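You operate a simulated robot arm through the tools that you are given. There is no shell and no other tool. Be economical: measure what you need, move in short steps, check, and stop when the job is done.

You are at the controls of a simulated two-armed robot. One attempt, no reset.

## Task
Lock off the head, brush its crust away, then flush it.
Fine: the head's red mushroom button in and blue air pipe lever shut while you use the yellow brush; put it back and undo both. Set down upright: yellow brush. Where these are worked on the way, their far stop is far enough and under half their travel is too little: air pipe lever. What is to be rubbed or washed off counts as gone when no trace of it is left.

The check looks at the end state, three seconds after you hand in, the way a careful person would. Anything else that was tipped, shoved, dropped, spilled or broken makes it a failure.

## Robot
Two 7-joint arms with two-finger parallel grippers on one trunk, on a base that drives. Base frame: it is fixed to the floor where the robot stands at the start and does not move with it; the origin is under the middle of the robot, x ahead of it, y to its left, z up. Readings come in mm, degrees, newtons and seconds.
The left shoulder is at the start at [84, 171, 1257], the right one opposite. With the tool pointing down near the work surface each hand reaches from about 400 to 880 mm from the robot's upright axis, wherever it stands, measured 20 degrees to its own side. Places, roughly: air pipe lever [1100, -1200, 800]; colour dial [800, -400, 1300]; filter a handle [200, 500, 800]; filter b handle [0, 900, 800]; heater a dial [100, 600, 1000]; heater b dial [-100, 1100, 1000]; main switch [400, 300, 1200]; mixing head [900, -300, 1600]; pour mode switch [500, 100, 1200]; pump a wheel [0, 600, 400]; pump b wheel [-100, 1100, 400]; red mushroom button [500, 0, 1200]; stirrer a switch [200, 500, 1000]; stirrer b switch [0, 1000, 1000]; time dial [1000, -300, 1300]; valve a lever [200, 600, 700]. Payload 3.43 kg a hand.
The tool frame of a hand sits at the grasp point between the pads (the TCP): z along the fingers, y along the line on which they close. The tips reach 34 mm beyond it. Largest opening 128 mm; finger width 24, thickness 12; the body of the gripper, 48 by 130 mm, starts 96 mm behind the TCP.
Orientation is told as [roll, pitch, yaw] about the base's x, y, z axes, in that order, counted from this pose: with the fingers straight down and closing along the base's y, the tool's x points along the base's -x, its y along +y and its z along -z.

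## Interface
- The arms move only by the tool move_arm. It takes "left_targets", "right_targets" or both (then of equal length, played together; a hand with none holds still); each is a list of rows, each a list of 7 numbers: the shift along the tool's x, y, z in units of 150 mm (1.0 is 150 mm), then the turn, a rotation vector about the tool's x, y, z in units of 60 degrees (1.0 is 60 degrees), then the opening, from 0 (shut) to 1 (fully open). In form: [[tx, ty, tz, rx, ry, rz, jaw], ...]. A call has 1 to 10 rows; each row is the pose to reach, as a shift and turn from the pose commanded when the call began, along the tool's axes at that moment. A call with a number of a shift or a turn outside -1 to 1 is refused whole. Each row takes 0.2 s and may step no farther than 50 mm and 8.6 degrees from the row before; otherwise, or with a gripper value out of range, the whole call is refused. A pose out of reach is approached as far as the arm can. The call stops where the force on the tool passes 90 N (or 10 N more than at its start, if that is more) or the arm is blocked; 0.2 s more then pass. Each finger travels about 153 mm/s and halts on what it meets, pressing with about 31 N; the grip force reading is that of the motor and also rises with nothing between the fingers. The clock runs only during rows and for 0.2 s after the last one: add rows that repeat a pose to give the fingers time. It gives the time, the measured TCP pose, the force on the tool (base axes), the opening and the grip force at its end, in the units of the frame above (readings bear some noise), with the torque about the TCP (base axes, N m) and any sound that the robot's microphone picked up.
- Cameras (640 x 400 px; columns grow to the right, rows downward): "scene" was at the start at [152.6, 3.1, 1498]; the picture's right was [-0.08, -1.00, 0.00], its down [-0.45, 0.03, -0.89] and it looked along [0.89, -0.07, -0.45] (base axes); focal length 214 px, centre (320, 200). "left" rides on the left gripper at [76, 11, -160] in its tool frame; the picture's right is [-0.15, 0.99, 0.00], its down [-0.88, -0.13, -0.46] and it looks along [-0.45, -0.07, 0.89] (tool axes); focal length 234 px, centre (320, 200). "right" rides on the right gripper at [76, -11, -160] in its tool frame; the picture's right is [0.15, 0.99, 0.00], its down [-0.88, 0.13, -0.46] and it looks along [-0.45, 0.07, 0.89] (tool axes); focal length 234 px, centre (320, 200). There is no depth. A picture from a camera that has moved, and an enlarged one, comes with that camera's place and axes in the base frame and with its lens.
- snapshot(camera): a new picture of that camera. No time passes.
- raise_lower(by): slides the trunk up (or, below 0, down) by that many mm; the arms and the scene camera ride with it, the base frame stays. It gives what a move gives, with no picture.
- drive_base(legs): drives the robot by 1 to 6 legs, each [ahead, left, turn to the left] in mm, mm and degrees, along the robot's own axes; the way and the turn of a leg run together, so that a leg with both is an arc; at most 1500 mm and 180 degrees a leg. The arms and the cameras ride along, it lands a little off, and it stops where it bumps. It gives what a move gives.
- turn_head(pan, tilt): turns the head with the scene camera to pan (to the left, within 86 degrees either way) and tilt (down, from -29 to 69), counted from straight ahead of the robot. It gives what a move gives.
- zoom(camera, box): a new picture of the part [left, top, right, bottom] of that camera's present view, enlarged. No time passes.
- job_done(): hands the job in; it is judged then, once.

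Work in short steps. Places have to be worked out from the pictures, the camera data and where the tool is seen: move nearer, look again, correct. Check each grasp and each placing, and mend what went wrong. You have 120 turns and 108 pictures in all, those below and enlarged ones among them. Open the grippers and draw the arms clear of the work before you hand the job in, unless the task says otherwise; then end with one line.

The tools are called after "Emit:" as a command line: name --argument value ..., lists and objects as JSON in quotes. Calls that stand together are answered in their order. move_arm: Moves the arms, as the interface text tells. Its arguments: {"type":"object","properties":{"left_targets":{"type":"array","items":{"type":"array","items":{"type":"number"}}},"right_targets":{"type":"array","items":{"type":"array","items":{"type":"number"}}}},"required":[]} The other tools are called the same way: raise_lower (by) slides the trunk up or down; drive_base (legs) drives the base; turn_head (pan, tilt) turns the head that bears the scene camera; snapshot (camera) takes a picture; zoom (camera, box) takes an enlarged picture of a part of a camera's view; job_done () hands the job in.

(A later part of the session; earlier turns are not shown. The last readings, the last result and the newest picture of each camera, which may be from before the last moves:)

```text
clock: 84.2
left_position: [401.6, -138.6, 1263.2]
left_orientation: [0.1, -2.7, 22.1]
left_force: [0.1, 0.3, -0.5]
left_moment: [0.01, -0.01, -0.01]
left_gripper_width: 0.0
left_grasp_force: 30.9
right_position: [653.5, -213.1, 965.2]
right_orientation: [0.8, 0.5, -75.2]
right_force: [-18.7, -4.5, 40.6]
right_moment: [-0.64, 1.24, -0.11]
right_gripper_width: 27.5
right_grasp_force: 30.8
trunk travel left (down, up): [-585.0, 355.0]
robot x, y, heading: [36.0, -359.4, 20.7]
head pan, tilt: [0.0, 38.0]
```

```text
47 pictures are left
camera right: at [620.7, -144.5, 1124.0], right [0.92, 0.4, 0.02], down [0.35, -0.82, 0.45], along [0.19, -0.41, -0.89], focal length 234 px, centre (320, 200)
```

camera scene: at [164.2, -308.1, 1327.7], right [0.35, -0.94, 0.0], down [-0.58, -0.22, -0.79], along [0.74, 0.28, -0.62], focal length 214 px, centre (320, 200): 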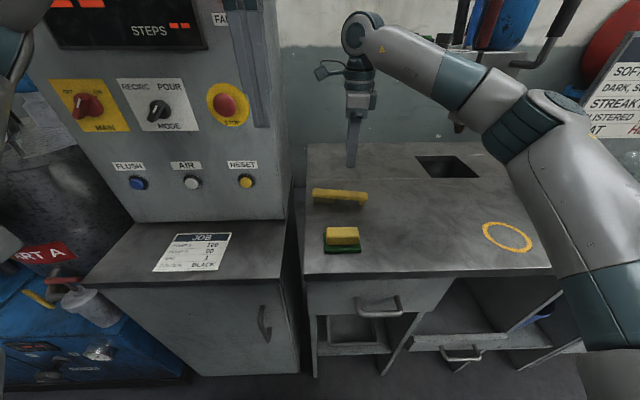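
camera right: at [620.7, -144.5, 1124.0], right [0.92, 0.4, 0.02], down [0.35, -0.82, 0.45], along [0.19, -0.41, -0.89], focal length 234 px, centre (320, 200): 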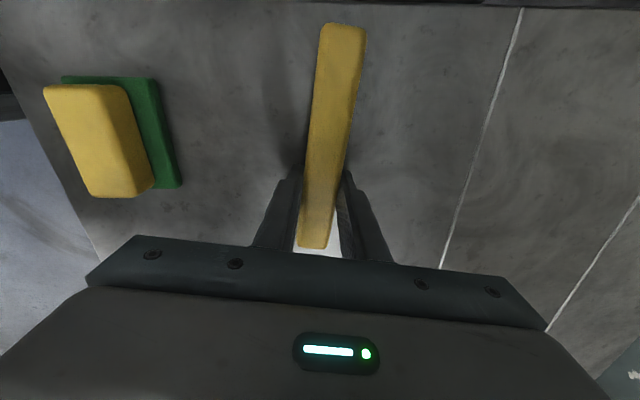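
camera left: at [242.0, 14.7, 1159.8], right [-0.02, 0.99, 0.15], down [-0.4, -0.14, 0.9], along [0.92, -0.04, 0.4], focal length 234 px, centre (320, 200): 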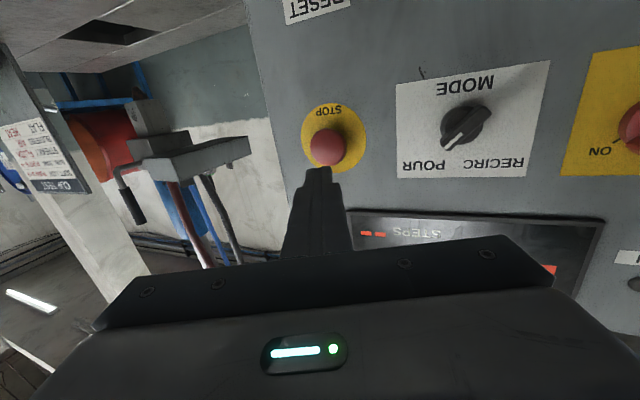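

Gripped (27.5 mm); the tips just touch the bench. I lift straight up.

Emit:
move_arm --right_targets '[[0, 0, -0.1, 0, 0, 0, 0], [0, 0, -0.3, 0, 0, 0, 0], [0, 0, -0.6, 0, 0, 0, 0], [0, 0, -0.9, 0, 0, 0, 0]]'

Emit:
zoom --camera "scene" --box '[270, 60, 470, 220]'

```text
clock: 85.2
left_position: [408.0, -136.5, 1260.5]
left_orientation: [0.1, -2.4, 22.0]
left_force: [0.1, -0.4, -0.7]
left_moment: [0.01, -0.02, 0.02]
left_gripper_width: 0.1
left_grasp_force: 31.2
right_position: [656.8, -216.7, 1091.9]
right_orientation: [0.3, 0.6, -75.2]
right_force: [-0.4, -0.1, 0.1]
right_moment: [-0.03, -0.04, 0.0]
right_gripper_width: 27.1
right_grasp_force: 30.8
trunk travel left (down, up): [-585.0, 355.0]
robot x, y, heading: [35.3, -357.1, 20.6]
head pan, tilt: [0.0, 38.0]
```

```text
2.50 times, centred on (370, 140) of scene
camera zoom: at [163.0, -308.2, 1327.7], right [0.35, -0.94, 0.0], down [-0.58, -0.22, -0.79], along [0.74, 0.28, -0.62], focal length 536 px, centre (195, 350)
```

zoom: 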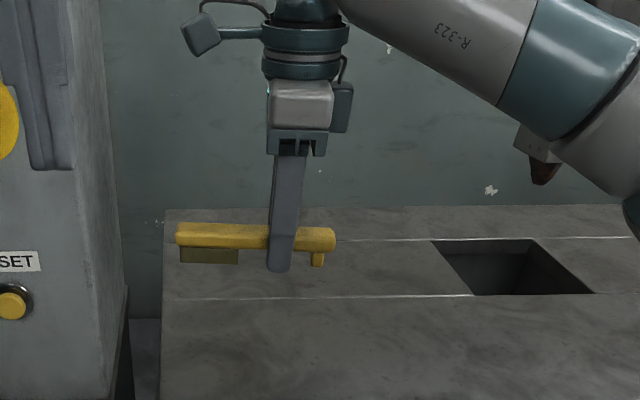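

Brush held securely, bristles down. I drive right so the nozzle is ahead, and look at the crust.

Emit:
drive_base --legs '[[0, -250, 0]]'

Emit:
turn_head --pan -12 --tilt 20

Emit:
snapshot --camera "scene"

```text
clock: 87.0
left_position: [496.8, -372.2, 1260.7]
left_orientation: [0.1, -2.5, 22.0]
left_force: [-0.3, -0.2, 1.2]
left_moment: [0.01, -0.01, -0.02]
left_gripper_width: 0.0
left_grasp_force: 30.6
right_position: [745.2, -451.0, 1092.4]
right_orientation: [0.4, 0.5, -75.2]
right_force: [0.1, 0.0, -1.1]
right_moment: [0.0, -0.02, 0.0]
right_gripper_width: 26.9
right_grasp_force: 31.3
trunk travel left (down, up): [-585.0, 355.0]
robot x, y, heading: [127.8, -596.7, 20.6]
head pan, tilt: [0.0, 38.0]
```

```text
clock: 87.8
left_position: [497.7, -370.6, 1260.6]
left_orientation: [0.1, -2.5, 22.0]
left_force: [-0.2, 0.3, 0.1]
left_moment: [0.01, 0.0, 0.01]
left_gripper_width: 0.0
left_grasp_force: 31.0
right_position: [746.1, -449.4, 1091.4]
right_orientation: [0.4, 0.5, -75.2]
right_force: [0.9, 0.4, -1.0]
right_moment: [-0.05, 0.03, -0.01]
right_gripper_width: 27.2
right_grasp_force: 31.2
trunk travel left (down, up): [-585.0, 355.0]
robot x, y, heading: [125.0, -593.2, 20.3]
head pan, tilt: [-12.0, 20.0]
```

```text
45 pictures are left
camera scene: at [263.1, -558.8, 1356.0], right [0.15, -0.99, 0.0], down [-0.34, -0.05, -0.94], along [0.93, 0.14, -0.34], focal length 214 px, centre (320, 200)
```

scene: 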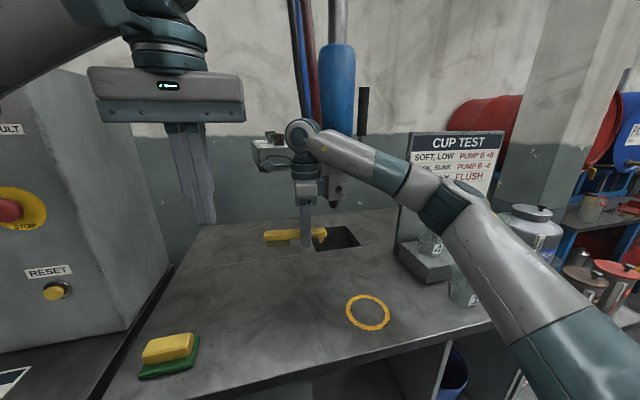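

Zooming on the nozzle.

Emit:
zoom --camera "scene" --box '[300, 150, 370, 220]'

```text
5.71 times, centred on (335, 185) of scene
camera zoom: at [263.1, -558.8, 1356.0], right [0.15, -0.99, 0.0], down [-0.34, -0.05, -0.94], along [0.93, 0.14, -0.34], focal length 1226 px, centre (234, 286)
```

zoom: 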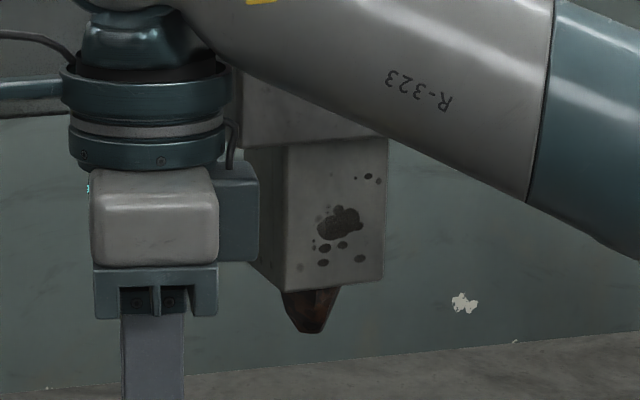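

The crust covers the front face of the lower block: L ≈ -788…-838 and z ≈ 1115…1175 at F ≈ 721 (bench-aligned frame). I turn the hand to point forward with the bristles facing the block, shifting right.

Emit:
move_arm --right_targets '[[-0.14, 0, -0.03, -0.14, 0, 0, 0], [-0.28, 0, -0.06, -0.28, 0, 0, 0], [-0.42, 0, -0.1, -0.42, 0, 0, 0], [-0.56, 0, -0.13, -0.56, 0, 0, 0], [-0.7, 0, -0.16, -0.7, 0, 0, 0], [-0.84, 0, -0.2, -0.84, 0, 0, 0], [-0.98, 0, -0.23, -0.98, 0, 0, 0]]'

Emit:
snapshot --camera "scene"

```text
clock: 89.4
left_position: [497.4, -373.8, 1259.8]
left_orientation: [0.2, -2.5, 21.9]
left_force: [-0.8, -0.4, 0.4]
left_moment: [0.01, 0.03, 0.0]
left_gripper_width: 0.0
left_grasp_force: 31.2
right_position: [783.5, -595.1, 1126.6]
right_orientation: [59.3, 0.6, -75.2]
right_force: [-1.2, 0.7, -0.1]
right_moment: [-0.03, 0.03, 0.01]
right_gripper_width: 27.3
right_grasp_force: 31.3
trunk travel left (down, up): [-585.0, 355.0]
robot x, y, heading: [120.6, -592.8, 20.5]
head pan, tilt: [-12.0, 20.0]
```

```text
43 pictures are left
camera scene: at [263.3, -560.5, 1356.2], right [0.15, -0.99, 0.0], down [-0.34, -0.05, -0.94], along [0.93, 0.14, -0.34], focal length 214 px, centre (320, 200)
```

scene: 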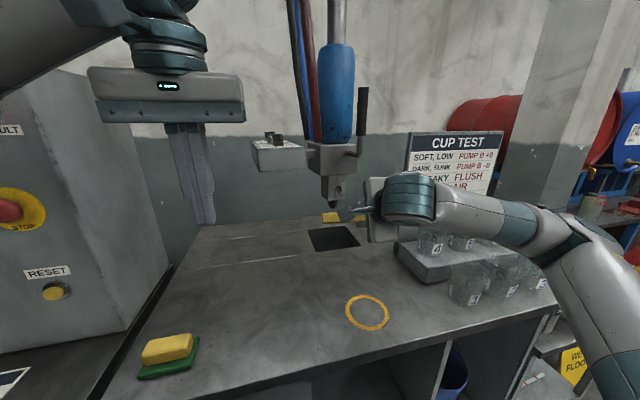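

The reorientation works well. I finish the turn, align to the face and stop about 90 mm short.

Emit:
move_arm --right_targets '[[-0.1, 0.07, 0.07, -0.13, 0.019, -0.011, 0], [-0.2, 0.15, 0.14, -0.26, 0.038, -0.022, 0], [-0.3, 0.22, 0.21, -0.39, 0.057, -0.033, 0], [-0.385, 0.3, 0.28, -0.52, 0.076, -0.045, 0]]'

Emit:
snapshot --camera "right"

Emit:
snapshot --camera "scene"

```text
clock: 90.4
left_position: [497.6, -372.0, 1262.1]
left_orientation: [0.1, -2.4, 22.0]
left_force: [-0.1, 0.7, -1.1]
left_moment: [0.0, 0.0, 0.0]
left_gripper_width: 0.0
left_grasp_force: 31.3
right_position: [836.9, -626.1, 1136.5]
right_orientation: [82.7, -0.3, -71.4]
right_force: [-0.5, 1.4, 0.2]
right_moment: [-0.04, 0.02, 0.0]
right_gripper_width: 27.1
right_grasp_force: 30.8
right hand out of reach, approached as far as the arm can: row 4
trunk travel left (down, up): [-585.0, 355.0]
robot x, y, heading: [124.2, -594.6, 20.8]
head pan, tilt: [-12.0, 20.0]
```

```text
42 pictures are left
camera right: at [660.7, -604.2, 1145.6], right [0.07, 0.18, 0.98], down [-0.13, -0.97, 0.19], along [0.99, -0.14, -0.04], focal length 234 px, centre (320, 200)
```

right: 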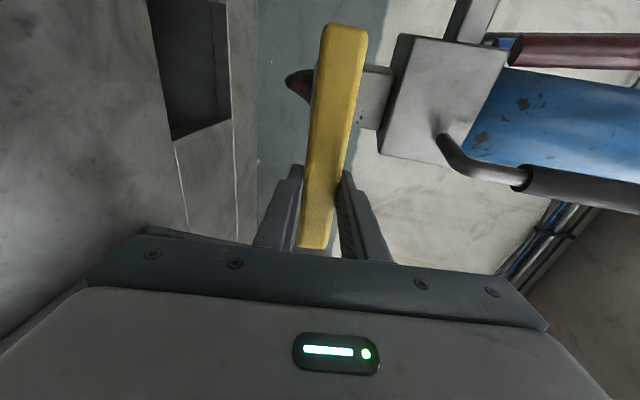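

```text
41 pictures are left
camera scene: at [262.9, -558.6, 1356.2], right [0.15, -0.99, 0.0], down [-0.34, -0.05, -0.94], along [0.93, 0.14, -0.34], focal length 214 px, centre (320, 200)
```

scene: 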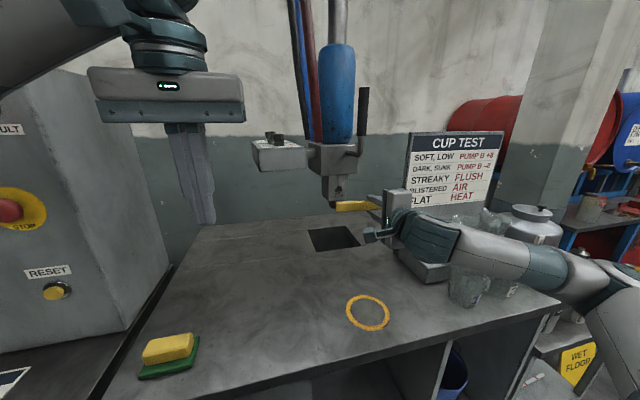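

Geometry looks right: bristles about 115 mm from the face. I close in by 75 mm and check.

Emit:
move_arm --right_targets '[[-0.03, 0.02, 0.15, 0, 0, 0, 0], [-0.067, 0.04, 0.3, 0, 0, 0, 0], [-0.067, 0.065, 0.5, 0, 0, 0, 0]]'

Emit:
snapshot --camera "right"

Emit:
zoom --camera "scene" --box '[290, 120, 470, 260]'

```text
clock: 91.2
left_position: [498.8, -371.4, 1259.4]
left_orientation: [0.1, -2.4, 21.9]
left_force: [-0.4, -0.1, -0.1]
left_moment: [-0.01, 0.03, 0.01]
left_gripper_width: 0.1
left_grasp_force: 31.9
right_position: [912.7, -611.2, 1133.9]
right_orientation: [82.6, -0.3, -71.4]
right_force: [-0.2, 0.3, -0.1]
right_moment: [-0.05, -0.01, 0.0]
right_gripper_width: 27.2
right_grasp_force: 30.8
trunk travel left (down, up): [-585.0, 355.0]
robot x, y, heading: [125.2, -591.4, 20.6]
head pan, tilt: [-12.0, 20.0]
```

```text
40 pictures are left
camera right: at [737.5, -589.3, 1142.5], right [0.07, 0.18, 0.98], down [-0.13, -0.97, 0.19], along [0.99, -0.14, -0.05], focal length 234 px, centre (320, 200)
```

right: 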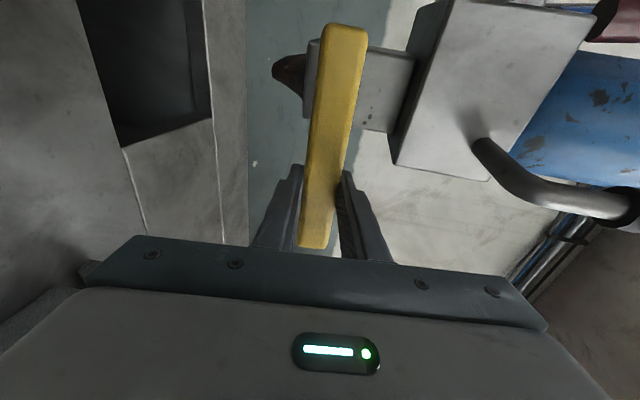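

```text
2.86 times, centred on (380, 190) of scene
camera zoom: at [264.4, -558.4, 1356.0], right [0.15, -0.99, 0.0], down [-0.34, -0.05, -0.94], along [0.93, 0.14, -0.34], focal length 613 px, centre (149, 229)
```

zoom: 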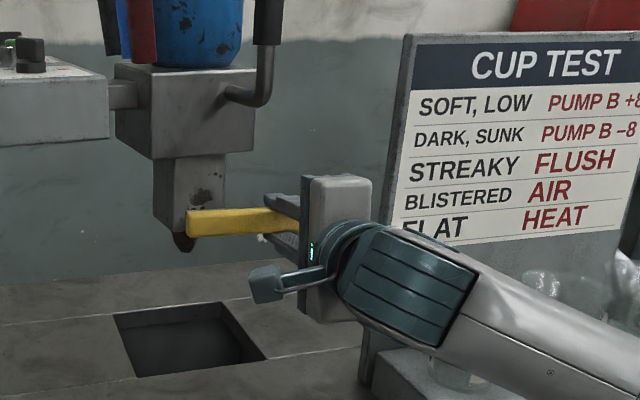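

Bristles are centred on the face (L -813), about 38 mm short. I press lightly and stroke up and down.

Emit:
move_arm --right_targets '[[0, 0, 0.2, 0, 0, 0, 0], [0, 0, 0.26, 0, 0, 0, 0], [0, 0, 0.29, 0, 0, 0, 0], [0, 0.1, 0.277, 0, 0, 0, 0], [0, 0.2, 0.265, 0, 0, 0, 0], [0, 0.3, 0.252, 0, 0, 0, 0], [0, 0.38, 0.242, 0, 0, 0, 0], [0, 0.2, 0.265, 0, 0, 0, 0], [0, 0.0, 0.29, 0, 0, 0, 0], [0, -0.1, 0.303, 0, 0, 0, 0]]'

Emit:
zoom --camera "scene" --box '[300, 140, 390, 220]'

```text
clock: 93.4
left_position: [496.5, -371.8, 1259.4]
left_orientation: [0.1, -2.4, 22.0]
left_force: [-1.3, 0.8, 0.4]
left_moment: [0.04, -0.01, 0.0]
left_gripper_width: 0.3
left_grasp_force: 31.4
right_position: [952.5, -597.2, 1130.8]
right_orientation: [82.6, -0.1, -71.3]
right_force: [-0.3, -0.1, -0.2]
right_moment: [-0.02, 0.01, -0.01]
right_gripper_width: 27.2
right_grasp_force: 31.0
right hand out of reach, approached as far as the arm can: row 10
trunk travel left (down, up): [-585.0, 355.0]
robot x, y, heading: [125.0, -593.2, 20.3]
head pan, tilt: [-12.0, 20.0]
```

```text
5.00 times, centred on (345, 180) of scene
camera zoom: at [263.1, -558.9, 1356.1], right [0.15, -0.99, 0.0], down [-0.34, -0.05, -0.94], along [0.93, 0.14, -0.34], focal length 1072 px, centre (195, 300)
```

zoom: 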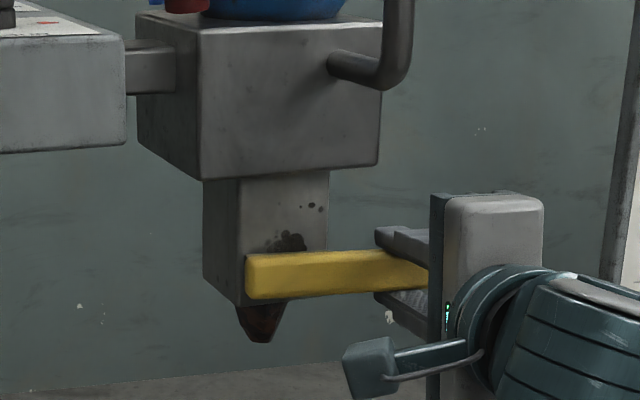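

No contact yet. I push on in small steps until the force shows contact.

Emit:
move_arm --right_targets '[[0, 0.05, 0.04, 0, 0, 0, 0], [0, 0.05, 0.08, 0, 0, 0, 0], [0, 0.05, 0.11, 0, 0, 0, 0], [0, 0.05, 0.14, 0, 0, 0, 0], [0, 0.05, 0.17, 0, 0, 0, 0]]'

```text
clock: 94.6
left_position: [496.4, -373.6, 1261.7]
left_orientation: [0.2, -2.5, 22.0]
left_force: [0.1, 0.6, 0.1]
left_moment: [-0.04, 0.0, 0.01]
left_gripper_width: 0.2
left_grasp_force: 30.8
right_position: [975.8, -590.9, 1135.5]
right_orientation: [82.6, -0.2, -71.4]
right_force: [-8.0, -9.2, -1.0]
right_moment: [-0.1, -0.08, 0.93]
right_gripper_width: 27.5
right_grasp_force: 30.9
trunk travel left (down, up): [-585.0, 355.0]
robot x, y, heading: [124.8, -593.8, 20.6]
head pan, tilt: [-12.0, 20.0]
```

Contact at about 12 N. Now I stroke up and down over the patch, with a small sideways shift.

Emit:
move_arm --right_targets '[[0, 0.1, 0.0, 0, 0, 0, 0], [0, 0.2, -0.012, 0, 0, 0, 0], [0, 0.3, -0.025, 0, 0, 0, 0], [0, 0.15, -0.005, 0, 0, 0, 0], [0, 0.0, 0.012, 0, 0, 0, 0], [0, -0.15, 0.03, 0, 0, 0, 0], [-0.06, 0, 0.012, 0, 0, 0, 0], [-0.06, 0.15, -0.005, 0, 0, 0, 0], [-0.06, 0.3, -0.025, 0, 0, 0, 0], [-0.06, 0.0, 0.012, 0, 0, 0, 0]]'

Emit:
zoom --camera "scene" --box '[300, 140, 390, 220]'

```text
clock: 96.8
left_position: [488.8, -372.5, 1263.7]
left_orientation: [-0.1, -2.8, 21.9]
left_force: [0.2, 1.3, 0.2]
left_moment: [0.0, -0.06, 0.05]
left_gripper_width: 0.0
left_grasp_force: 30.9
right_position: [974.2, -601.3, 1144.5]
right_orientation: [83.4, -0.4, -71.5]
right_force: [-0.8, 0.6, -0.2]
right_moment: [-0.02, -0.02, -0.02]
right_gripper_width: 27.1
right_grasp_force: 31.0
right hand out of reach, approached as far as the arm can: row 6
trunk travel left (down, up): [-585.0, 355.0]
robot x, y, heading: [121.0, -597.0, 20.3]
head pan, tilt: [-12.0, 20.0]
```

```text
5.00 times, centred on (345, 180) of scene
camera zoom: at [254.6, -558.9, 1358.5], right [0.15, -0.99, 0.0], down [-0.33, -0.05, -0.94], along [0.93, 0.14, -0.34], focal length 1072 px, centre (195, 300)
```

zoom: 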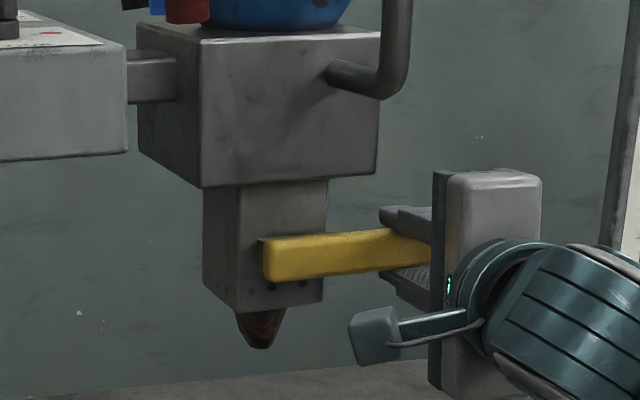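

The main patch is gone; only a few specks remain below the bar. I lower the trunk 30 mm and brush the lower part.

Emit:
raise_lower --by -30

Emit:
move_arm --right_targets '[[0.03, 0, 0.06, 0, 0, 0, 0], [0.06, 0, 0.1, 0, 0, 0, 0], [0.06, 0.1, 0.087, 0, 0, 0, 0], [0.06, 0.0, 0.1, 0, 0, 0, 0], [0.06, -0.08, 0.11, 0, 0, 0, 0], [0, 0.0, 0.1, 0, 0, 0, 0], [0, 0.12, 0.085, 0, 0, 0, 0], [0, -0.08, 0.11, 0, 0, 0, 0], [0.1, 0.0, 0.1, 0, 0, 0, 0], [0, 0, -0.3, 0, 0, 0, 0]]'

Emit:
zoom --camera "scene" --box '[300, 120, 390, 220]'

```text
clock: 97.6
left_position: [471.7, -382.6, 1239.3]
left_orientation: [-0.2, -3.5, 21.2]
left_force: [0.8, -1.2, -0.4]
left_moment: [0.08, 0.05, 0.04]
left_gripper_width: 0.0
left_grasp_force: 31.0
right_position: [956.5, -620.7, 1136.4]
right_orientation: [85.0, -0.5, -72.6]
right_force: [0.3, -0.7, -1.9]
right_moment: [0.04, -0.08, 0.09]
right_gripper_width: 27.1
right_grasp_force: 31.0
trunk travel left (down, up): [-555.0, 385.0]
robot x, y, heading: [118.1, -597.1, 20.0]
head pan, tilt: [-12.0, 20.0]
```

```text
refused: row 10 steps farther than a row can; nothing moved
```

```text
4.00 times, centred on (345, 170) of scene
camera zoom: at [234.0, -566.5, 1329.9], right [0.14, -0.99, 0.0], down [-0.32, -0.05, -0.95], along [0.94, 0.13, -0.32], focal length 858 px, centre (220, 320)
```

zoom: 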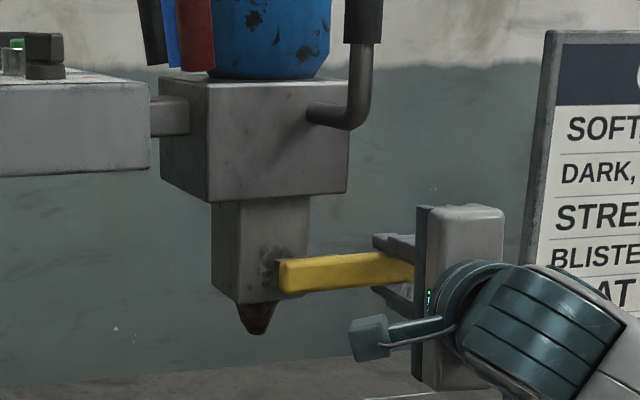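

The robot body is leaning back — the right arm may be resting on something. I raise the trunk back at once and look at the forearm.

Emit:
raise_lower --by 40

Emit:
turn_head --pan -35 --tilt 35

Emit:
snapshot --camera "scene"

```text
clock: 98.4
left_position: [495.9, -367.7, 1268.4]
left_orientation: [0.0, -2.5, 22.0]
left_force: [-0.6, -0.6, 0.2]
left_moment: [-0.04, -0.02, -0.06]
left_gripper_width: 0.0
left_grasp_force: 31.2
right_position: [981.4, -593.0, 1142.1]
right_orientation: [82.5, -0.5, -71.2]
right_force: [0.9, 0.2, -0.7]
right_moment: [-0.05, -0.02, 0.01]
right_gripper_width: 27.2
right_grasp_force: 31.3
trunk travel left (down, up): [-595.0, 345.0]
robot x, y, heading: [123.5, -590.3, 20.9]
head pan, tilt: [-12.0, 20.0]
```

```text
clock: 99.3
left_position: [495.0, -372.3, 1271.2]
left_orientation: [0.2, -2.4, 22.0]
left_force: [-0.2, -0.3, 0.2]
left_moment: [0.0, -0.02, 0.06]
left_gripper_width: 0.0
left_grasp_force: 30.8
right_position: [981.1, -597.4, 1143.9]
right_orientation: [82.8, -0.3, -71.4]
right_force: [-0.4, 0.1, -0.9]
right_moment: [0.01, -0.01, -0.01]
right_gripper_width: 27.3
right_grasp_force: 31.6
trunk travel left (down, up): [-595.0, 345.0]
robot x, y, heading: [124.4, -594.3, 20.8]
head pan, tilt: [-35.0, 35.0]
```

```text
35 pictures are left
camera scene: at [255.2, -594.7, 1342.4], right [-0.25, -0.97, 0.0], down [-0.55, 0.14, -0.82], along [0.79, -0.2, -0.57], focal length 214 px, centre (320, 200)
```

scene: 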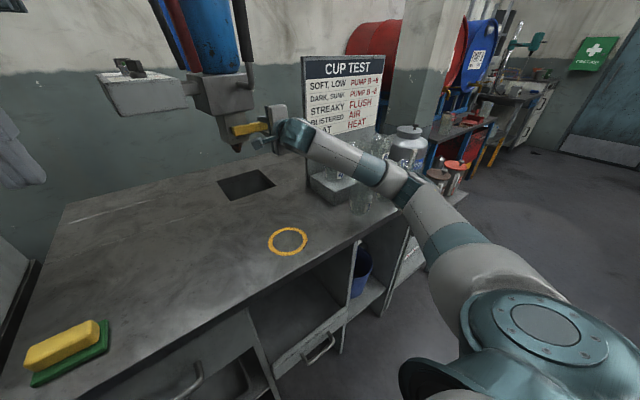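

Zoom on the elbow and cups to check for contact.

Emit:
zoom --camera "scene" --box '[270, 100, 470, 240]'

```text
2.86 times, centred on (370, 170) of scene
camera zoom: at [255.2, -594.7, 1342.4], right [-0.25, -0.97, 0.0], down [-0.55, 0.14, -0.82], along [0.79, -0.2, -0.57], focal length 613 px, centre (177, 286)
```

zoom: 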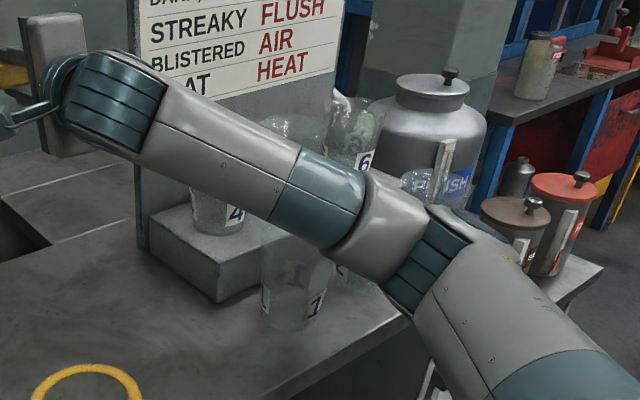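

The elbow hangs low near the bench front, so I won't lower the trunk. Instead I back off and tilt the brush about 20° downward, which lifts the wrist and elbow.

Emit:
move_arm --right_targets '[[0, 0.02, -0.15, 0, 0, 0, 0], [0, 0.03, -0.35, 0, 0, 0, 0], [0, 0.02, -0.4, 0.11, 0, 0, 0], [0, -0.04, -0.4, 0.22, 0, 0, 0], [0, -0.12, -0.4, 0.33, 0, 0, 0]]'

Emit:
turn_head --pan -22 --tilt 28

Emit:
snapshot --camera "scene"

Emit:
zoom --camera "scene" --box '[230, 90, 330, 190]'

```text
clock: 100.5
left_position: [498.1, -371.4, 1269.9]
left_orientation: [0.1, -2.4, 22.0]
left_force: [0.5, 0.4, -0.8]
left_moment: [-0.02, -0.02, -0.02]
left_gripper_width: 0.0
left_grasp_force: 30.5
right_position: [921.9, -619.9, 1133.1]
right_orientation: [62.7, -0.3, -71.4]
right_force: [-0.5, 0.0, -1.1]
right_moment: [-0.04, -0.06, 0.0]
right_gripper_width: 27.3
right_grasp_force: 31.0
trunk travel left (down, up): [-595.0, 345.0]
robot x, y, heading: [125.9, -595.7, 20.6]
head pan, tilt: [-35.0, 35.0]
```

```text
clock: 101.2
left_position: [498.0, -372.4, 1271.1]
left_orientation: [0.1, -2.4, 22.0]
left_force: [0.0, 1.1, 0.3]
left_moment: [0.02, 0.01, 0.01]
left_gripper_width: 0.0
left_grasp_force: 30.7
right_position: [922.9, -620.3, 1133.7]
right_orientation: [62.9, -0.2, -71.4]
right_force: [0.8, 0.7, -1.2]
right_moment: [0.0, -0.03, 0.01]
right_gripper_width: 27.2
right_grasp_force: 31.0
trunk travel left (down, up): [-595.0, 345.0]
robot x, y, heading: [125.0, -593.7, 20.6]
head pan, tilt: [-22.0, 28.0]
```

```text
33 pictures are left
camera scene: at [262.3, -575.5, 1353.2], right [-0.03, -1.0, 0.0], down [-0.47, 0.01, -0.88], along [0.88, -0.02, -0.47], focal length 214 px, centre (320, 200)
```

scene: 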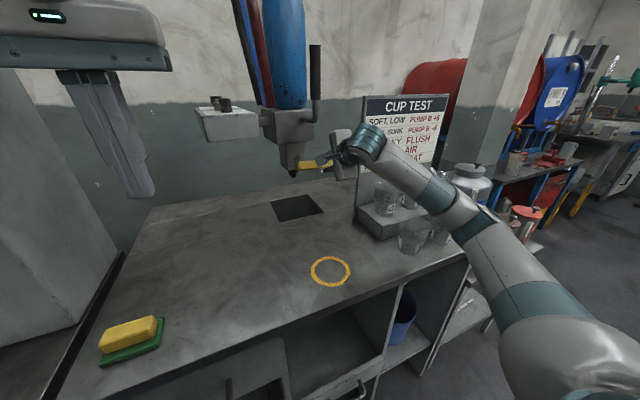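

```text
4.00 times, centred on (280, 140) of scene
camera zoom: at [262.3, -575.5, 1353.2], right [-0.03, -1.0, 0.0], down [-0.47, 0.01, -0.88], along [0.88, -0.02, -0.47], focal length 858 px, centre (480, 440)
```

zoom: 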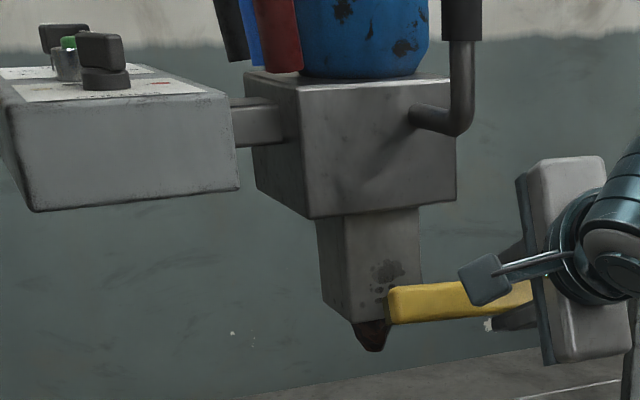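

The crust has faded but remains at L -798…-836, z 1111–1144, and the elbow now has good clearance. I press in and do more strokes with this tilt.

Emit:
move_arm --right_targets '[[0.05, 0.12, 0.18, 0, 0, 0, 0], [0.05, 0.243, 0.355, 0, 0, 0, 0], [0.05, 0.14, 0.408, 0, 0, 0, 0], [0.05, 0.018, 0.471, 0, 0, 0, 0], [0.05, 0.14, 0.408, 0, 0, 0, 0], [0.05, 0.314, 0.318, 0, 0, 0, 0], [0.05, 0.124, 0.416, 0, 0, 0, 0], [0.05, 0.006, 0.477, 0, 0, 0, 0], [0.0, 0.124, 0.416, 0, 0, 0, 0], [0.0, 0.28, 0.335, 0, 0, 0, 0]]'

Emit:
zoom --camera "scene" --box '[230, 90, 330, 190]'

```text
clock: 103.4
left_position: [496.9, -371.4, 1270.3]
left_orientation: [0.1, -2.4, 22.0]
left_force: [0.4, 0.2, 0.9]
left_moment: [-0.02, -0.02, -0.01]
left_gripper_width: 0.2
left_grasp_force: 30.7
right_position: [982.7, -599.1, 1148.6]
right_orientation: [62.8, -0.3, -71.4]
right_force: [0.0, 0.4, -0.1]
right_moment: [0.01, 0.0, 0.0]
right_gripper_width: 27.3
right_grasp_force: 31.0
trunk travel left (down, up): [-595.0, 345.0]
robot x, y, heading: [128.7, -592.6, 20.7]
head pan, tilt: [-22.0, 28.0]
```

```text
4.00 times, centred on (280, 140) of scene
camera zoom: at [261.8, -574.9, 1353.3], right [-0.02, -1.0, 0.0], down [-0.47, 0.01, -0.88], along [0.88, -0.02, -0.47], focal length 858 px, centre (480, 440)
```

zoom: 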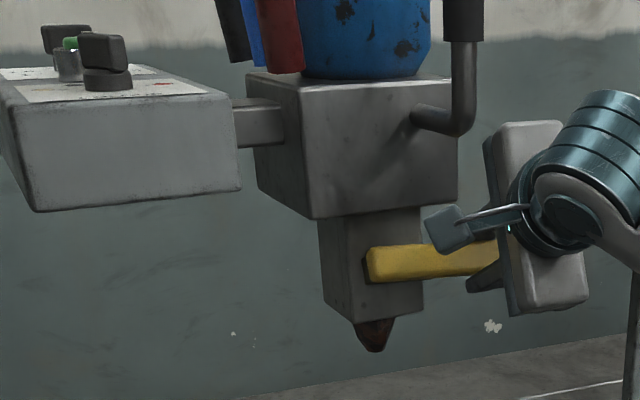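

It looks cleaner. I give one more set pressing 10 mm deeper, then back off to inspect the face.

Emit:
move_arm --right_targets '[[0, 0.03, 0.06, 0, 0, 0, 0], [0, -0.089, 0.121, 0, 0, 0, 0], [0, -0.207, 0.182, 0, 0, 0, 0], [0.05, -0.089, 0.121, 0, 0, 0, 0], [0.05, 0.06, 0.045, 0, 0, 0, 0], [0.05, -0.089, 0.121, 0, 0, 0, 0], [0.05, -0.207, 0.182, 0, 0, 0, 0], [0.05, -0.12, -0.1, 0, 0, 0, 0], [0.05, -0.1, -0.35, 0, 0, 0, 0], [0.0, -0.1, -0.62, 0, 0, 0, 0]]'

Emit:
zoom --camera "scene" --box '[270, 120, 330, 190]'

```text
clock: 105.6
left_position: [495.9, -373.3, 1270.6]
left_orientation: [0.2, -2.5, 22.0]
left_force: [1.2, -0.2, 0.8]
left_moment: [0.01, 0.0, 0.01]
left_gripper_width: 0.0
left_grasp_force: 31.5
right_position: [897.9, -627.7, 1176.7]
right_orientation: [62.8, -0.4, -71.4]
right_force: [0.4, 0.2, -1.1]
right_moment: [0.02, 0.0, 0.01]
right_gripper_width: 27.3
right_grasp_force: 30.7
trunk travel left (down, up): [-595.0, 345.0]
robot x, y, heading: [125.1, -593.3, 20.6]
head pan, tilt: [-22.0, 28.0]
```

```text
5.71 times, centred on (300, 155) of scene
camera zoom: at [261.7, -576.1, 1353.3], right [-0.02, -1.0, 0.0], down [-0.47, 0.01, -0.88], along [0.88, -0.02, -0.47], focal length 1226 px, centre (434, 457)
```

zoom: 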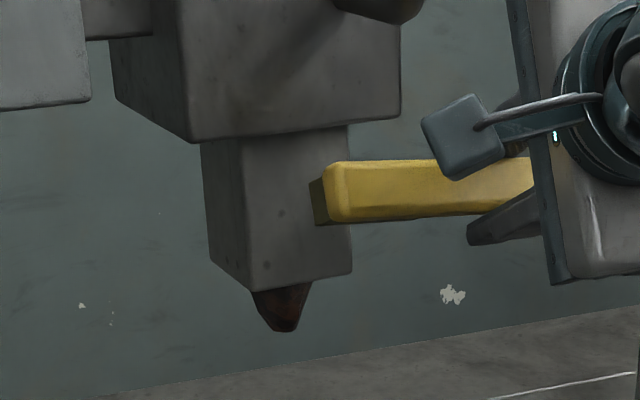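

Nearly clean; two faint specks remain toward the left (L≈-793 and -806). I shift the brush 16 mm left and stroke over them.

Emit:
move_arm --right_targets '[[0.107, 0.03, 0.22, 0, 0, 0, 0], [0.107, 0.06, 0.44, 0, 0, 0, 0], [0.107, 0.091, 0.657, 0, 0, 0, 0], [0.107, -0.04, 0.725, 0, 0, 0, 0], [0.107, -0.17, 0.792, 0, 0, 0, 0], [0.07, -0.04, 0.725, 0, 0, 0, 0], [0.107, 0.091, 0.657, 0, 0, 0, 0], [0.107, -0.04, 0.725, 0, 0, 0, 0], [0.14, -0.17, 0.792, 0, 0, 0, 0], [0.14, -0.04, 0.725, 0, 0, 0, 0]]'

Emit:
move_arm --right_targets '[[0, 0.1, -0.05, 0, 0, 0, 0], [-0.03, 0, 0, 0, 0, 0, 0], [-0.03, -0.13, 0.067, 0, 0, 0, 0], [-0.03, 0, 0, 0, 0, 0, 0], [-0.03, 0.05, -0.2, 0, 0, 0, 0], [-0.1, 0.03, -0.45, 0, 0, 0, 0], [-0.3, 0, -0.65, 0, 0, 0, 0]]'

Emit:
zoom --camera "scene" --box '[270, 120, 330, 190]'

```text
clock: 107.8
left_position: [496.7, -372.7, 1270.7]
left_orientation: [0.1, -2.4, 22.0]
left_force: [0.4, 0.4, 0.7]
left_moment: [0.01, -0.01, -0.01]
left_gripper_width: 0.0
left_grasp_force: 30.7
right_position: [982.0, -577.3, 1122.3]
right_orientation: [62.9, -0.2, -71.3]
right_force: [-4.1, -2.8, 0.2]
right_moment: [0.04, -0.01, 0.15]
right_gripper_width: 27.4
right_grasp_force: 31.1
trunk travel left (down, up): [-595.0, 345.0]
robot x, y, heading: [122.0, -594.0, 20.6]
head pan, tilt: [-22.0, 28.0]
```

```text
clock: 109.4
left_position: [496.3, -373.2, 1272.2]
left_orientation: [0.2, -2.6, 22.0]
left_force: [-0.1, -0.5, 0.5]
left_moment: [0.04, -0.03, 0.02]
left_gripper_width: 0.0
left_grasp_force: 31.0
right_position: [911.6, -648.8, 1166.6]
right_orientation: [62.9, -0.3, -71.4]
right_force: [0.0, -0.4, -0.5]
right_moment: [-0.02, 0.02, 0.05]
right_gripper_width: 27.6
right_grasp_force: 31.0
trunk travel left (down, up): [-595.0, 345.0]
robot x, y, heading: [124.0, -593.5, 20.5]
head pan, tilt: [-22.0, 28.0]
```

```text
5.71 times, centred on (300, 155) of scene
camera zoom: at [261.5, -577.2, 1353.3], right [-0.02, -1.0, 0.0], down [-0.47, 0.01, -0.88], along [0.88, -0.02, -0.47], focal length 1226 px, centre (434, 457)
```

zoom: 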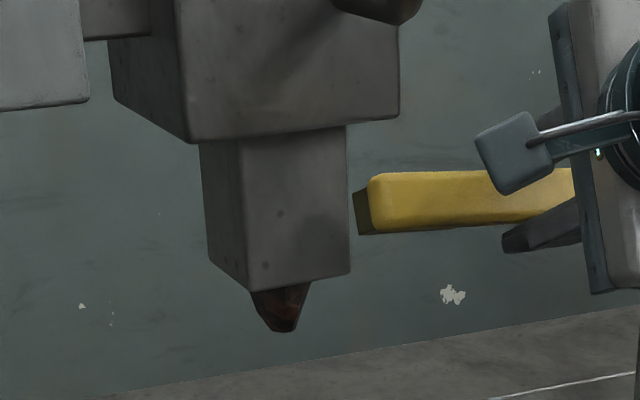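

The two remaining dots match the metal's texture seen elsewhere on the head. I check the nozzle's right face by yawing the hand camera toward it.

Emit:
move_arm --right_targets '[[0, 0, -0.05, 0, 0.11, -0.057, 0], [0, 0, -0.1, 0, 0.222, -0.114, 0], [0, 0, -0.15, 0, 0.334, -0.171, 0], [0, 0, -0.2, 0, 0.445, -0.229, 0]]'

Emit:
snapshot --camera "right"

```text
clock: 110.4
left_position: [497.7, -372.8, 1270.7]
left_orientation: [0.1, -2.4, 22.0]
left_force: [-1.0, 0.2, 0.7]
left_moment: [0.0, 0.0, -0.02]
left_gripper_width: 0.0
left_grasp_force: 30.8
right_position: [887.9, -657.9, 1180.6]
right_orientation: [62.9, -0.2, -41.2]
right_force: [0.1, 0.4, -0.7]
right_moment: [0.02, -0.03, 0.01]
right_gripper_width: 27.2
right_grasp_force: 30.2
trunk travel left (down, up): [-595.0, 345.0]
robot x, y, heading: [120.8, -594.4, 20.5]
head pan, tilt: [-22.0, 28.0]
```

```text
28 pictures are left
camera right: at [734.0, -716.8, 1242.8], right [0.19, 0.44, 0.88], down [0.43, -0.84, 0.33], along [0.88, 0.32, -0.35], focal length 234 px, centre (320, 200)
```

right: 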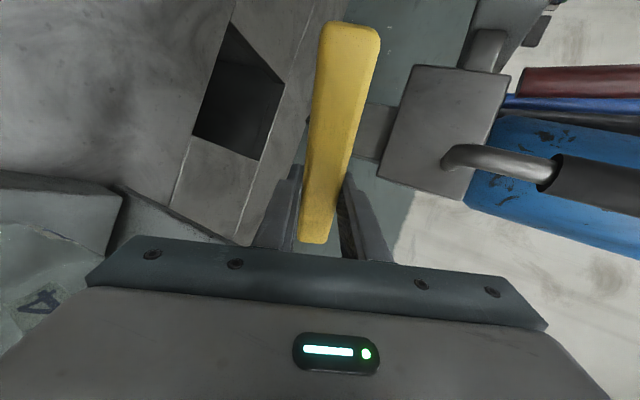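

The bar hides it. I back away from the bench and slide right to see that face with the scene camera.

Emit:
drive_base --legs '[[-250, 0, 0], [0, -420, 0]]'

Emit:
turn_head --pan 14 --tilt 18

Emit:
snapshot --camera "scene"

```text
clock: 114.4
left_position: [411.0, -845.7, 1270.3]
left_orientation: [0.1, -2.5, 22.3]
left_force: [0.4, 0.4, -0.7]
left_moment: [0.02, 0.02, -0.01]
left_gripper_width: 0.0
left_grasp_force: 30.9
right_position: [805.0, -1128.9, 1181.2]
right_orientation: [62.7, -0.2, -41.2]
right_force: [0.6, 0.0, -0.8]
right_moment: [-0.04, -0.04, 0.01]
right_gripper_width: 27.2
right_grasp_force: 31.0
trunk travel left (down, up): [-595.0, 345.0]
robot x, y, heading: [38.6, -1067.4, 20.9]
head pan, tilt: [-22.0, 28.0]
```

```text
clock: 115.4
left_position: [412.3, -845.8, 1271.1]
left_orientation: [0.1, -2.5, 22.4]
left_force: [-0.1, 0.0, -0.6]
left_moment: [0.01, -0.04, 0.0]
left_gripper_width: 0.0
left_grasp_force: 30.9
right_position: [804.6, -1128.9, 1180.6]
right_orientation: [62.8, -0.2, -41.1]
right_force: [0.0, -0.1, -1.4]
right_moment: [0.01, 0.01, 0.02]
right_gripper_width: 27.4
right_grasp_force: 30.8
trunk travel left (down, up): [-595.0, 345.0]
robot x, y, heading: [40.2, -1070.5, 20.9]
head pan, tilt: [14.0, 18.0]
```

```text
27 pictures are left
camera scene: at [163.8, -995.8, 1369.4], right [0.57, -0.82, 0.0], down [-0.25, -0.18, -0.95], along [0.78, 0.54, -0.31], focal length 214 px, centre (320, 200)
```

scene: 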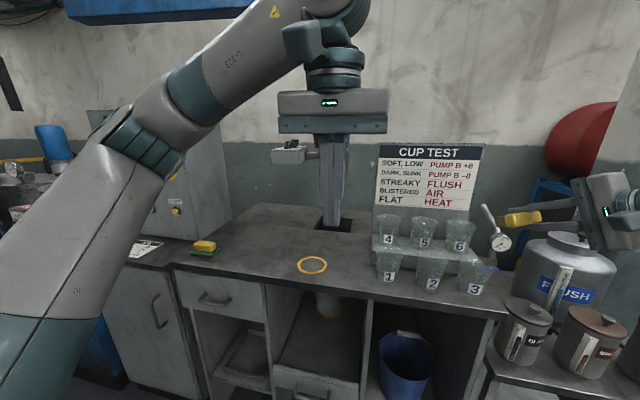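

All six cups stand in place. The left hand covers the nozzle, so I shift it left and zoom.

Emit:
move_arm --left_targets '[[0, 0.3, 0, 0, 0, 0, 0], [0, 0.6, 0, 0, 0, 0, 0], [0, 0.9, 0, 0, 0, 0, 0]]'

Emit:
zoom --camera "scene" --box '[270, 110, 380, 220]'

```text
clock: 116.2
left_position: [358.1, -722.3, 1268.8]
left_orientation: [0.0, -2.3, 22.3]
left_force: [0.5, -1.2, -0.2]
left_moment: [-0.03, -0.02, -0.03]
left_gripper_width: 0.0
left_grasp_force: 31.1
right_position: [803.1, -1127.8, 1182.1]
right_orientation: [62.7, -0.5, -41.1]
right_force: [0.5, 0.3, -1.0]
right_moment: [-0.02, -0.01, -0.04]
right_gripper_width: 27.3
right_grasp_force: 30.7
trunk travel left (down, up): [-595.0, 345.0]
robot x, y, heading: [45.8, -1068.0, 20.8]
head pan, tilt: [14.0, 18.0]
```

```text
3.64 times, centred on (325, 165) of scene
camera zoom: at [161.9, -994.1, 1369.5], right [0.57, -0.82, 0.0], down [-0.25, -0.18, -0.95], along [0.78, 0.54, -0.31], focal length 780 px, centre (302, 327)
```

zoom: 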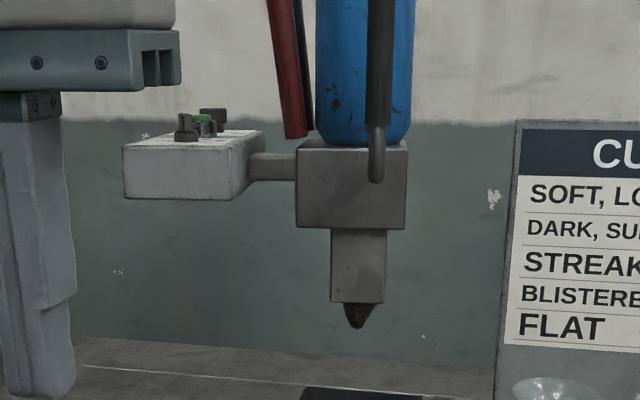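

Front face looks clean. One tighter zoom to be sure no trace is left.

Emit:
zoom --camera "scene" --box '[318, 165, 348, 205]'

```text
10.00 times, centred on (333, 185) of scene
camera zoom: at [161.9, -994.1, 1369.5], right [0.57, -0.82, 0.0], down [-0.25, -0.18, -0.95], along [0.78, 0.54, -0.31], focal length 2145 px, centre (190, 350)
```

zoom: 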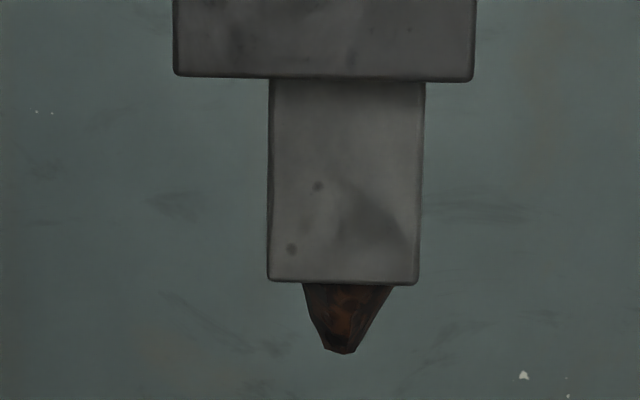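

Only unchanging metal texture is left, so the crust is off. I drive back toward the brush's place, staying clear of the head.

Emit:
drive_base --legs '[[0, 665, 0]]'

Emit:
move_arm --right_targets '[[0, 0, 0, 0, -0.11, 0.057, 0], [0, 0, 0, 0, -0.222, 0.114, 0], [0, 0, 0, 0, -0.334, 0.171, 0], [0, 0, 0, 0, -0.445, 0.229, 0]]'

Emit:
move_arm --right_targets '[[0, 0, 0, 0.14, 0, 0, 0], [0, 0, 0, 0.28, 0, 0, 0], [0, 0, 0, 0.42, 0, 0, 0], [0, 0, 0, 0.56, 0, 0, 0], [0, 0, 0, 0.7, 0, 0, 0], [0, 0, 0, 0.84, 0, 0, 0], [0, 0, 0, 0.97, 0, 0, 0]]'

```text
clock: 119.9
left_position: [122.1, -100.5, 1269.8]
left_orientation: [0.1, -2.5, 22.3]
left_force: [-0.7, 1.2, 0.3]
left_moment: [-0.02, 0.03, 0.0]
left_gripper_width: 0.0
left_grasp_force: 31.0
right_position: [566.2, -504.4, 1180.5]
right_orientation: [62.7, -0.3, -41.0]
right_force: [-1.0, 0.1, -0.4]
right_moment: [0.0, -0.01, 0.03]
right_gripper_width: 27.5
right_grasp_force: 30.8
trunk travel left (down, up): [-595.0, 345.0]
robot x, y, heading: [-195.8, -445.8, 21.1]
head pan, tilt: [14.0, 18.0]
```

```text
clock: 120.9
left_position: [122.1, -100.2, 1268.1]
left_orientation: [0.0, -2.4, 22.3]
left_force: [0.9, 0.1, -0.5]
left_moment: [-0.05, 0.02, 0.0]
left_gripper_width: 0.0
left_grasp_force: 31.0
right_position: [568.2, -505.4, 1181.1]
right_orientation: [62.8, -0.2, -71.3]
right_force: [0.0, 0.5, -0.7]
right_moment: [-0.02, 0.04, -0.04]
right_gripper_width: 27.2
right_grasp_force: 31.0
trunk travel left (down, up): [-595.0, 345.0]
robot x, y, heading: [-196.2, -445.6, 21.1]
head pan, tilt: [14.0, 18.0]
```

```text
clock: 122.5
left_position: [122.9, -98.4, 1268.5]
left_orientation: [0.1, -2.4, 22.3]
left_force: [0.5, 0.3, -0.3]
left_moment: [0.01, 0.01, -0.01]
left_gripper_width: 0.1
left_grasp_force: 31.2
right_position: [568.1, -504.3, 1179.9]
right_orientation: [4.6, -0.3, -71.0]
right_force: [-0.2, 1.0, -1.1]
right_moment: [-0.08, -0.03, -0.01]
right_gripper_width: 27.5
right_grasp_force: 31.5
trunk travel left (down, up): [-595.0, 345.0]
robot x, y, heading: [-198.2, -446.3, 20.9]
head pan, tilt: [14.0, 18.0]
```

I bring the arm in to the relative position it had at pick-up before driving forward, levelling the tool too.

Emit:
move_arm --right_targets '[[0.25, -0.08, 0, 0.07, 0, 0.03, 0], [0.5, -0.16, 0, 0.07, 0, 0.07, 0], [0.75, -0.24, 0, 0.07, 0, 0.07, 0], [1, -0.3, 0, 0.07, 0, 0.07, 0]]'

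Emit:
move_arm --right_targets '[[0.2, -0.06, 0, 0, 0, 0, 0], [0.4, -0.12, 0, 0, 0, 0, 0], [0.58, -0.18, 0, 0, 0, 0, 0]]'

Emit:
drive_base --legs '[[249, -3, 0]]'

Emit:
turn_head --pan 0 --tilt 36

Emit:
snapshot --camera "scene"

```text
clock: 123.5
left_position: [121.2, -97.3, 1269.2]
left_orientation: [0.0, -2.3, 22.4]
left_force: [0.1, 1.5, -0.5]
left_moment: [-0.01, -0.03, 0.01]
left_gripper_width: 0.1
left_grasp_force: 31.2
right_position: [474.9, -371.9, 1176.2]
right_orientation: [0.4, -0.1, -75.3]
right_force: [-0.2, -0.4, -1.4]
right_moment: [-0.07, 0.0, -0.01]
right_gripper_width: 27.4
right_grasp_force: 31.5
trunk travel left (down, up): [-595.0, 345.0]
robot x, y, heading: [-196.6, -443.8, 21.0]
head pan, tilt: [14.0, 18.0]
```

```text
clock: 124.3
left_position: [121.3, -98.8, 1269.9]
left_orientation: [0.1, -2.3, 22.3]
left_force: [0.4, 0.8, -0.3]
left_moment: [-0.04, 0.0, -0.01]
left_gripper_width: 0.2
left_grasp_force: 30.6
right_position: [426.1, -298.8, 1177.1]
right_orientation: [0.5, -0.1, -75.2]
right_force: [0.0, 0.3, -0.9]
right_moment: [-0.06, -0.01, -0.02]
right_gripper_width: 27.2
right_grasp_force: 31.0
trunk travel left (down, up): [-595.0, 345.0]
robot x, y, heading: [-200.4, -444.3, 20.8]
head pan, tilt: [14.0, 18.0]
```

```text
clock: 126.1
left_position: [358.3, -17.5, 1270.1]
left_orientation: [0.1, -2.4, 21.9]
left_force: [-1.2, -0.3, -0.5]
left_moment: [0.03, -0.02, 0.03]
left_gripper_width: 0.0
left_grasp_force: 31.0
right_position: [662.9, -218.6, 1177.4]
right_orientation: [0.4, 0.0, -75.6]
right_force: [-0.1, 1.2, -0.7]
right_moment: [-0.02, -0.02, 0.01]
right_gripper_width: 27.5
right_grasp_force: 31.1
trunk travel left (down, up): [-595.0, 345.0]
robot x, y, heading: [38.9, -360.8, 20.2]
head pan, tilt: [14.0, 18.0]
```

```text
clock: 126.9
left_position: [358.1, -16.8, 1269.7]
left_orientation: [0.1, -2.4, 21.9]
left_force: [-0.2, -0.3, -0.3]
left_moment: [0.02, -0.02, 0.01]
left_gripper_width: 0.1
left_grasp_force: 31.1
right_position: [662.7, -218.3, 1178.2]
right_orientation: [0.5, -0.1, -75.6]
right_force: [0.2, -0.4, -0.6]
right_moment: [0.0, -0.02, -0.01]
right_gripper_width: 27.2
right_grasp_force: 31.4
trunk travel left (down, up): [-595.0, 345.0]
robot x, y, heading: [39.6, -360.9, 20.8]
head pan, tilt: [0.0, 36.0]
```

```text
24 pictures are left
camera scene: at [165.9, -310.0, 1340.8], right [0.35, -0.94, 0.0], down [-0.55, -0.21, -0.81], along [0.76, 0.28, -0.59], focal length 214 px, centre (320, 200)
```

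scene: 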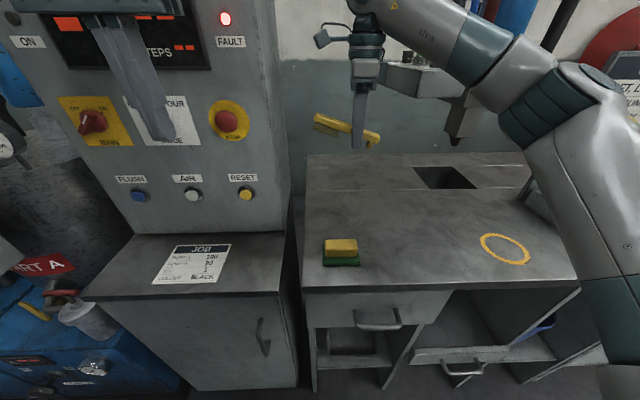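

The brush appears tilted in the grip; zooming in to measure.

Emit:
zoom --camera "scene" --box '[300, 60, 400, 160]'

Emit:
snapshot --camera "right"

```text
4.00 times, centred on (350, 110) of scene
camera zoom: at [165.9, -310.0, 1340.8], right [0.35, -0.94, 0.0], down [-0.55, -0.21, -0.81], along [0.76, 0.28, -0.59], focal length 858 px, centre (200, 560)
```

zoom: 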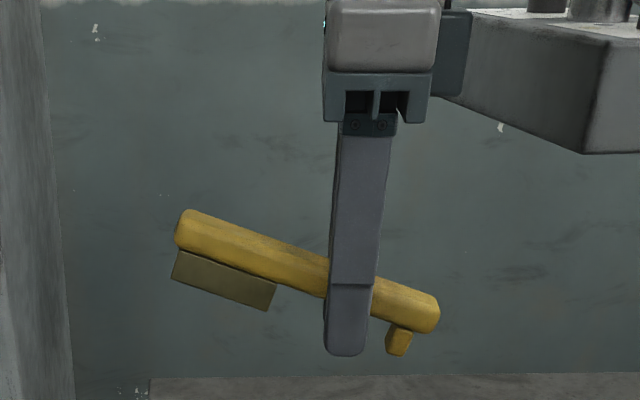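

```text
22 pictures are left
camera right: at [631.4, -146.9, 1336.3], right [0.92, 0.39, 0.01], down [0.34, -0.82, 0.46], along [0.18, -0.42, -0.89], focal length 234 px, centre (320, 200)
```

right: 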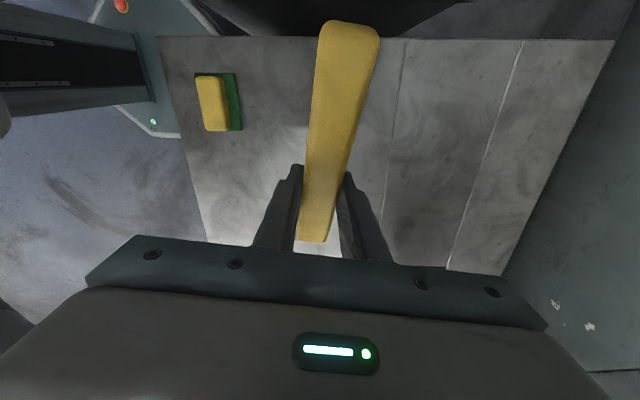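

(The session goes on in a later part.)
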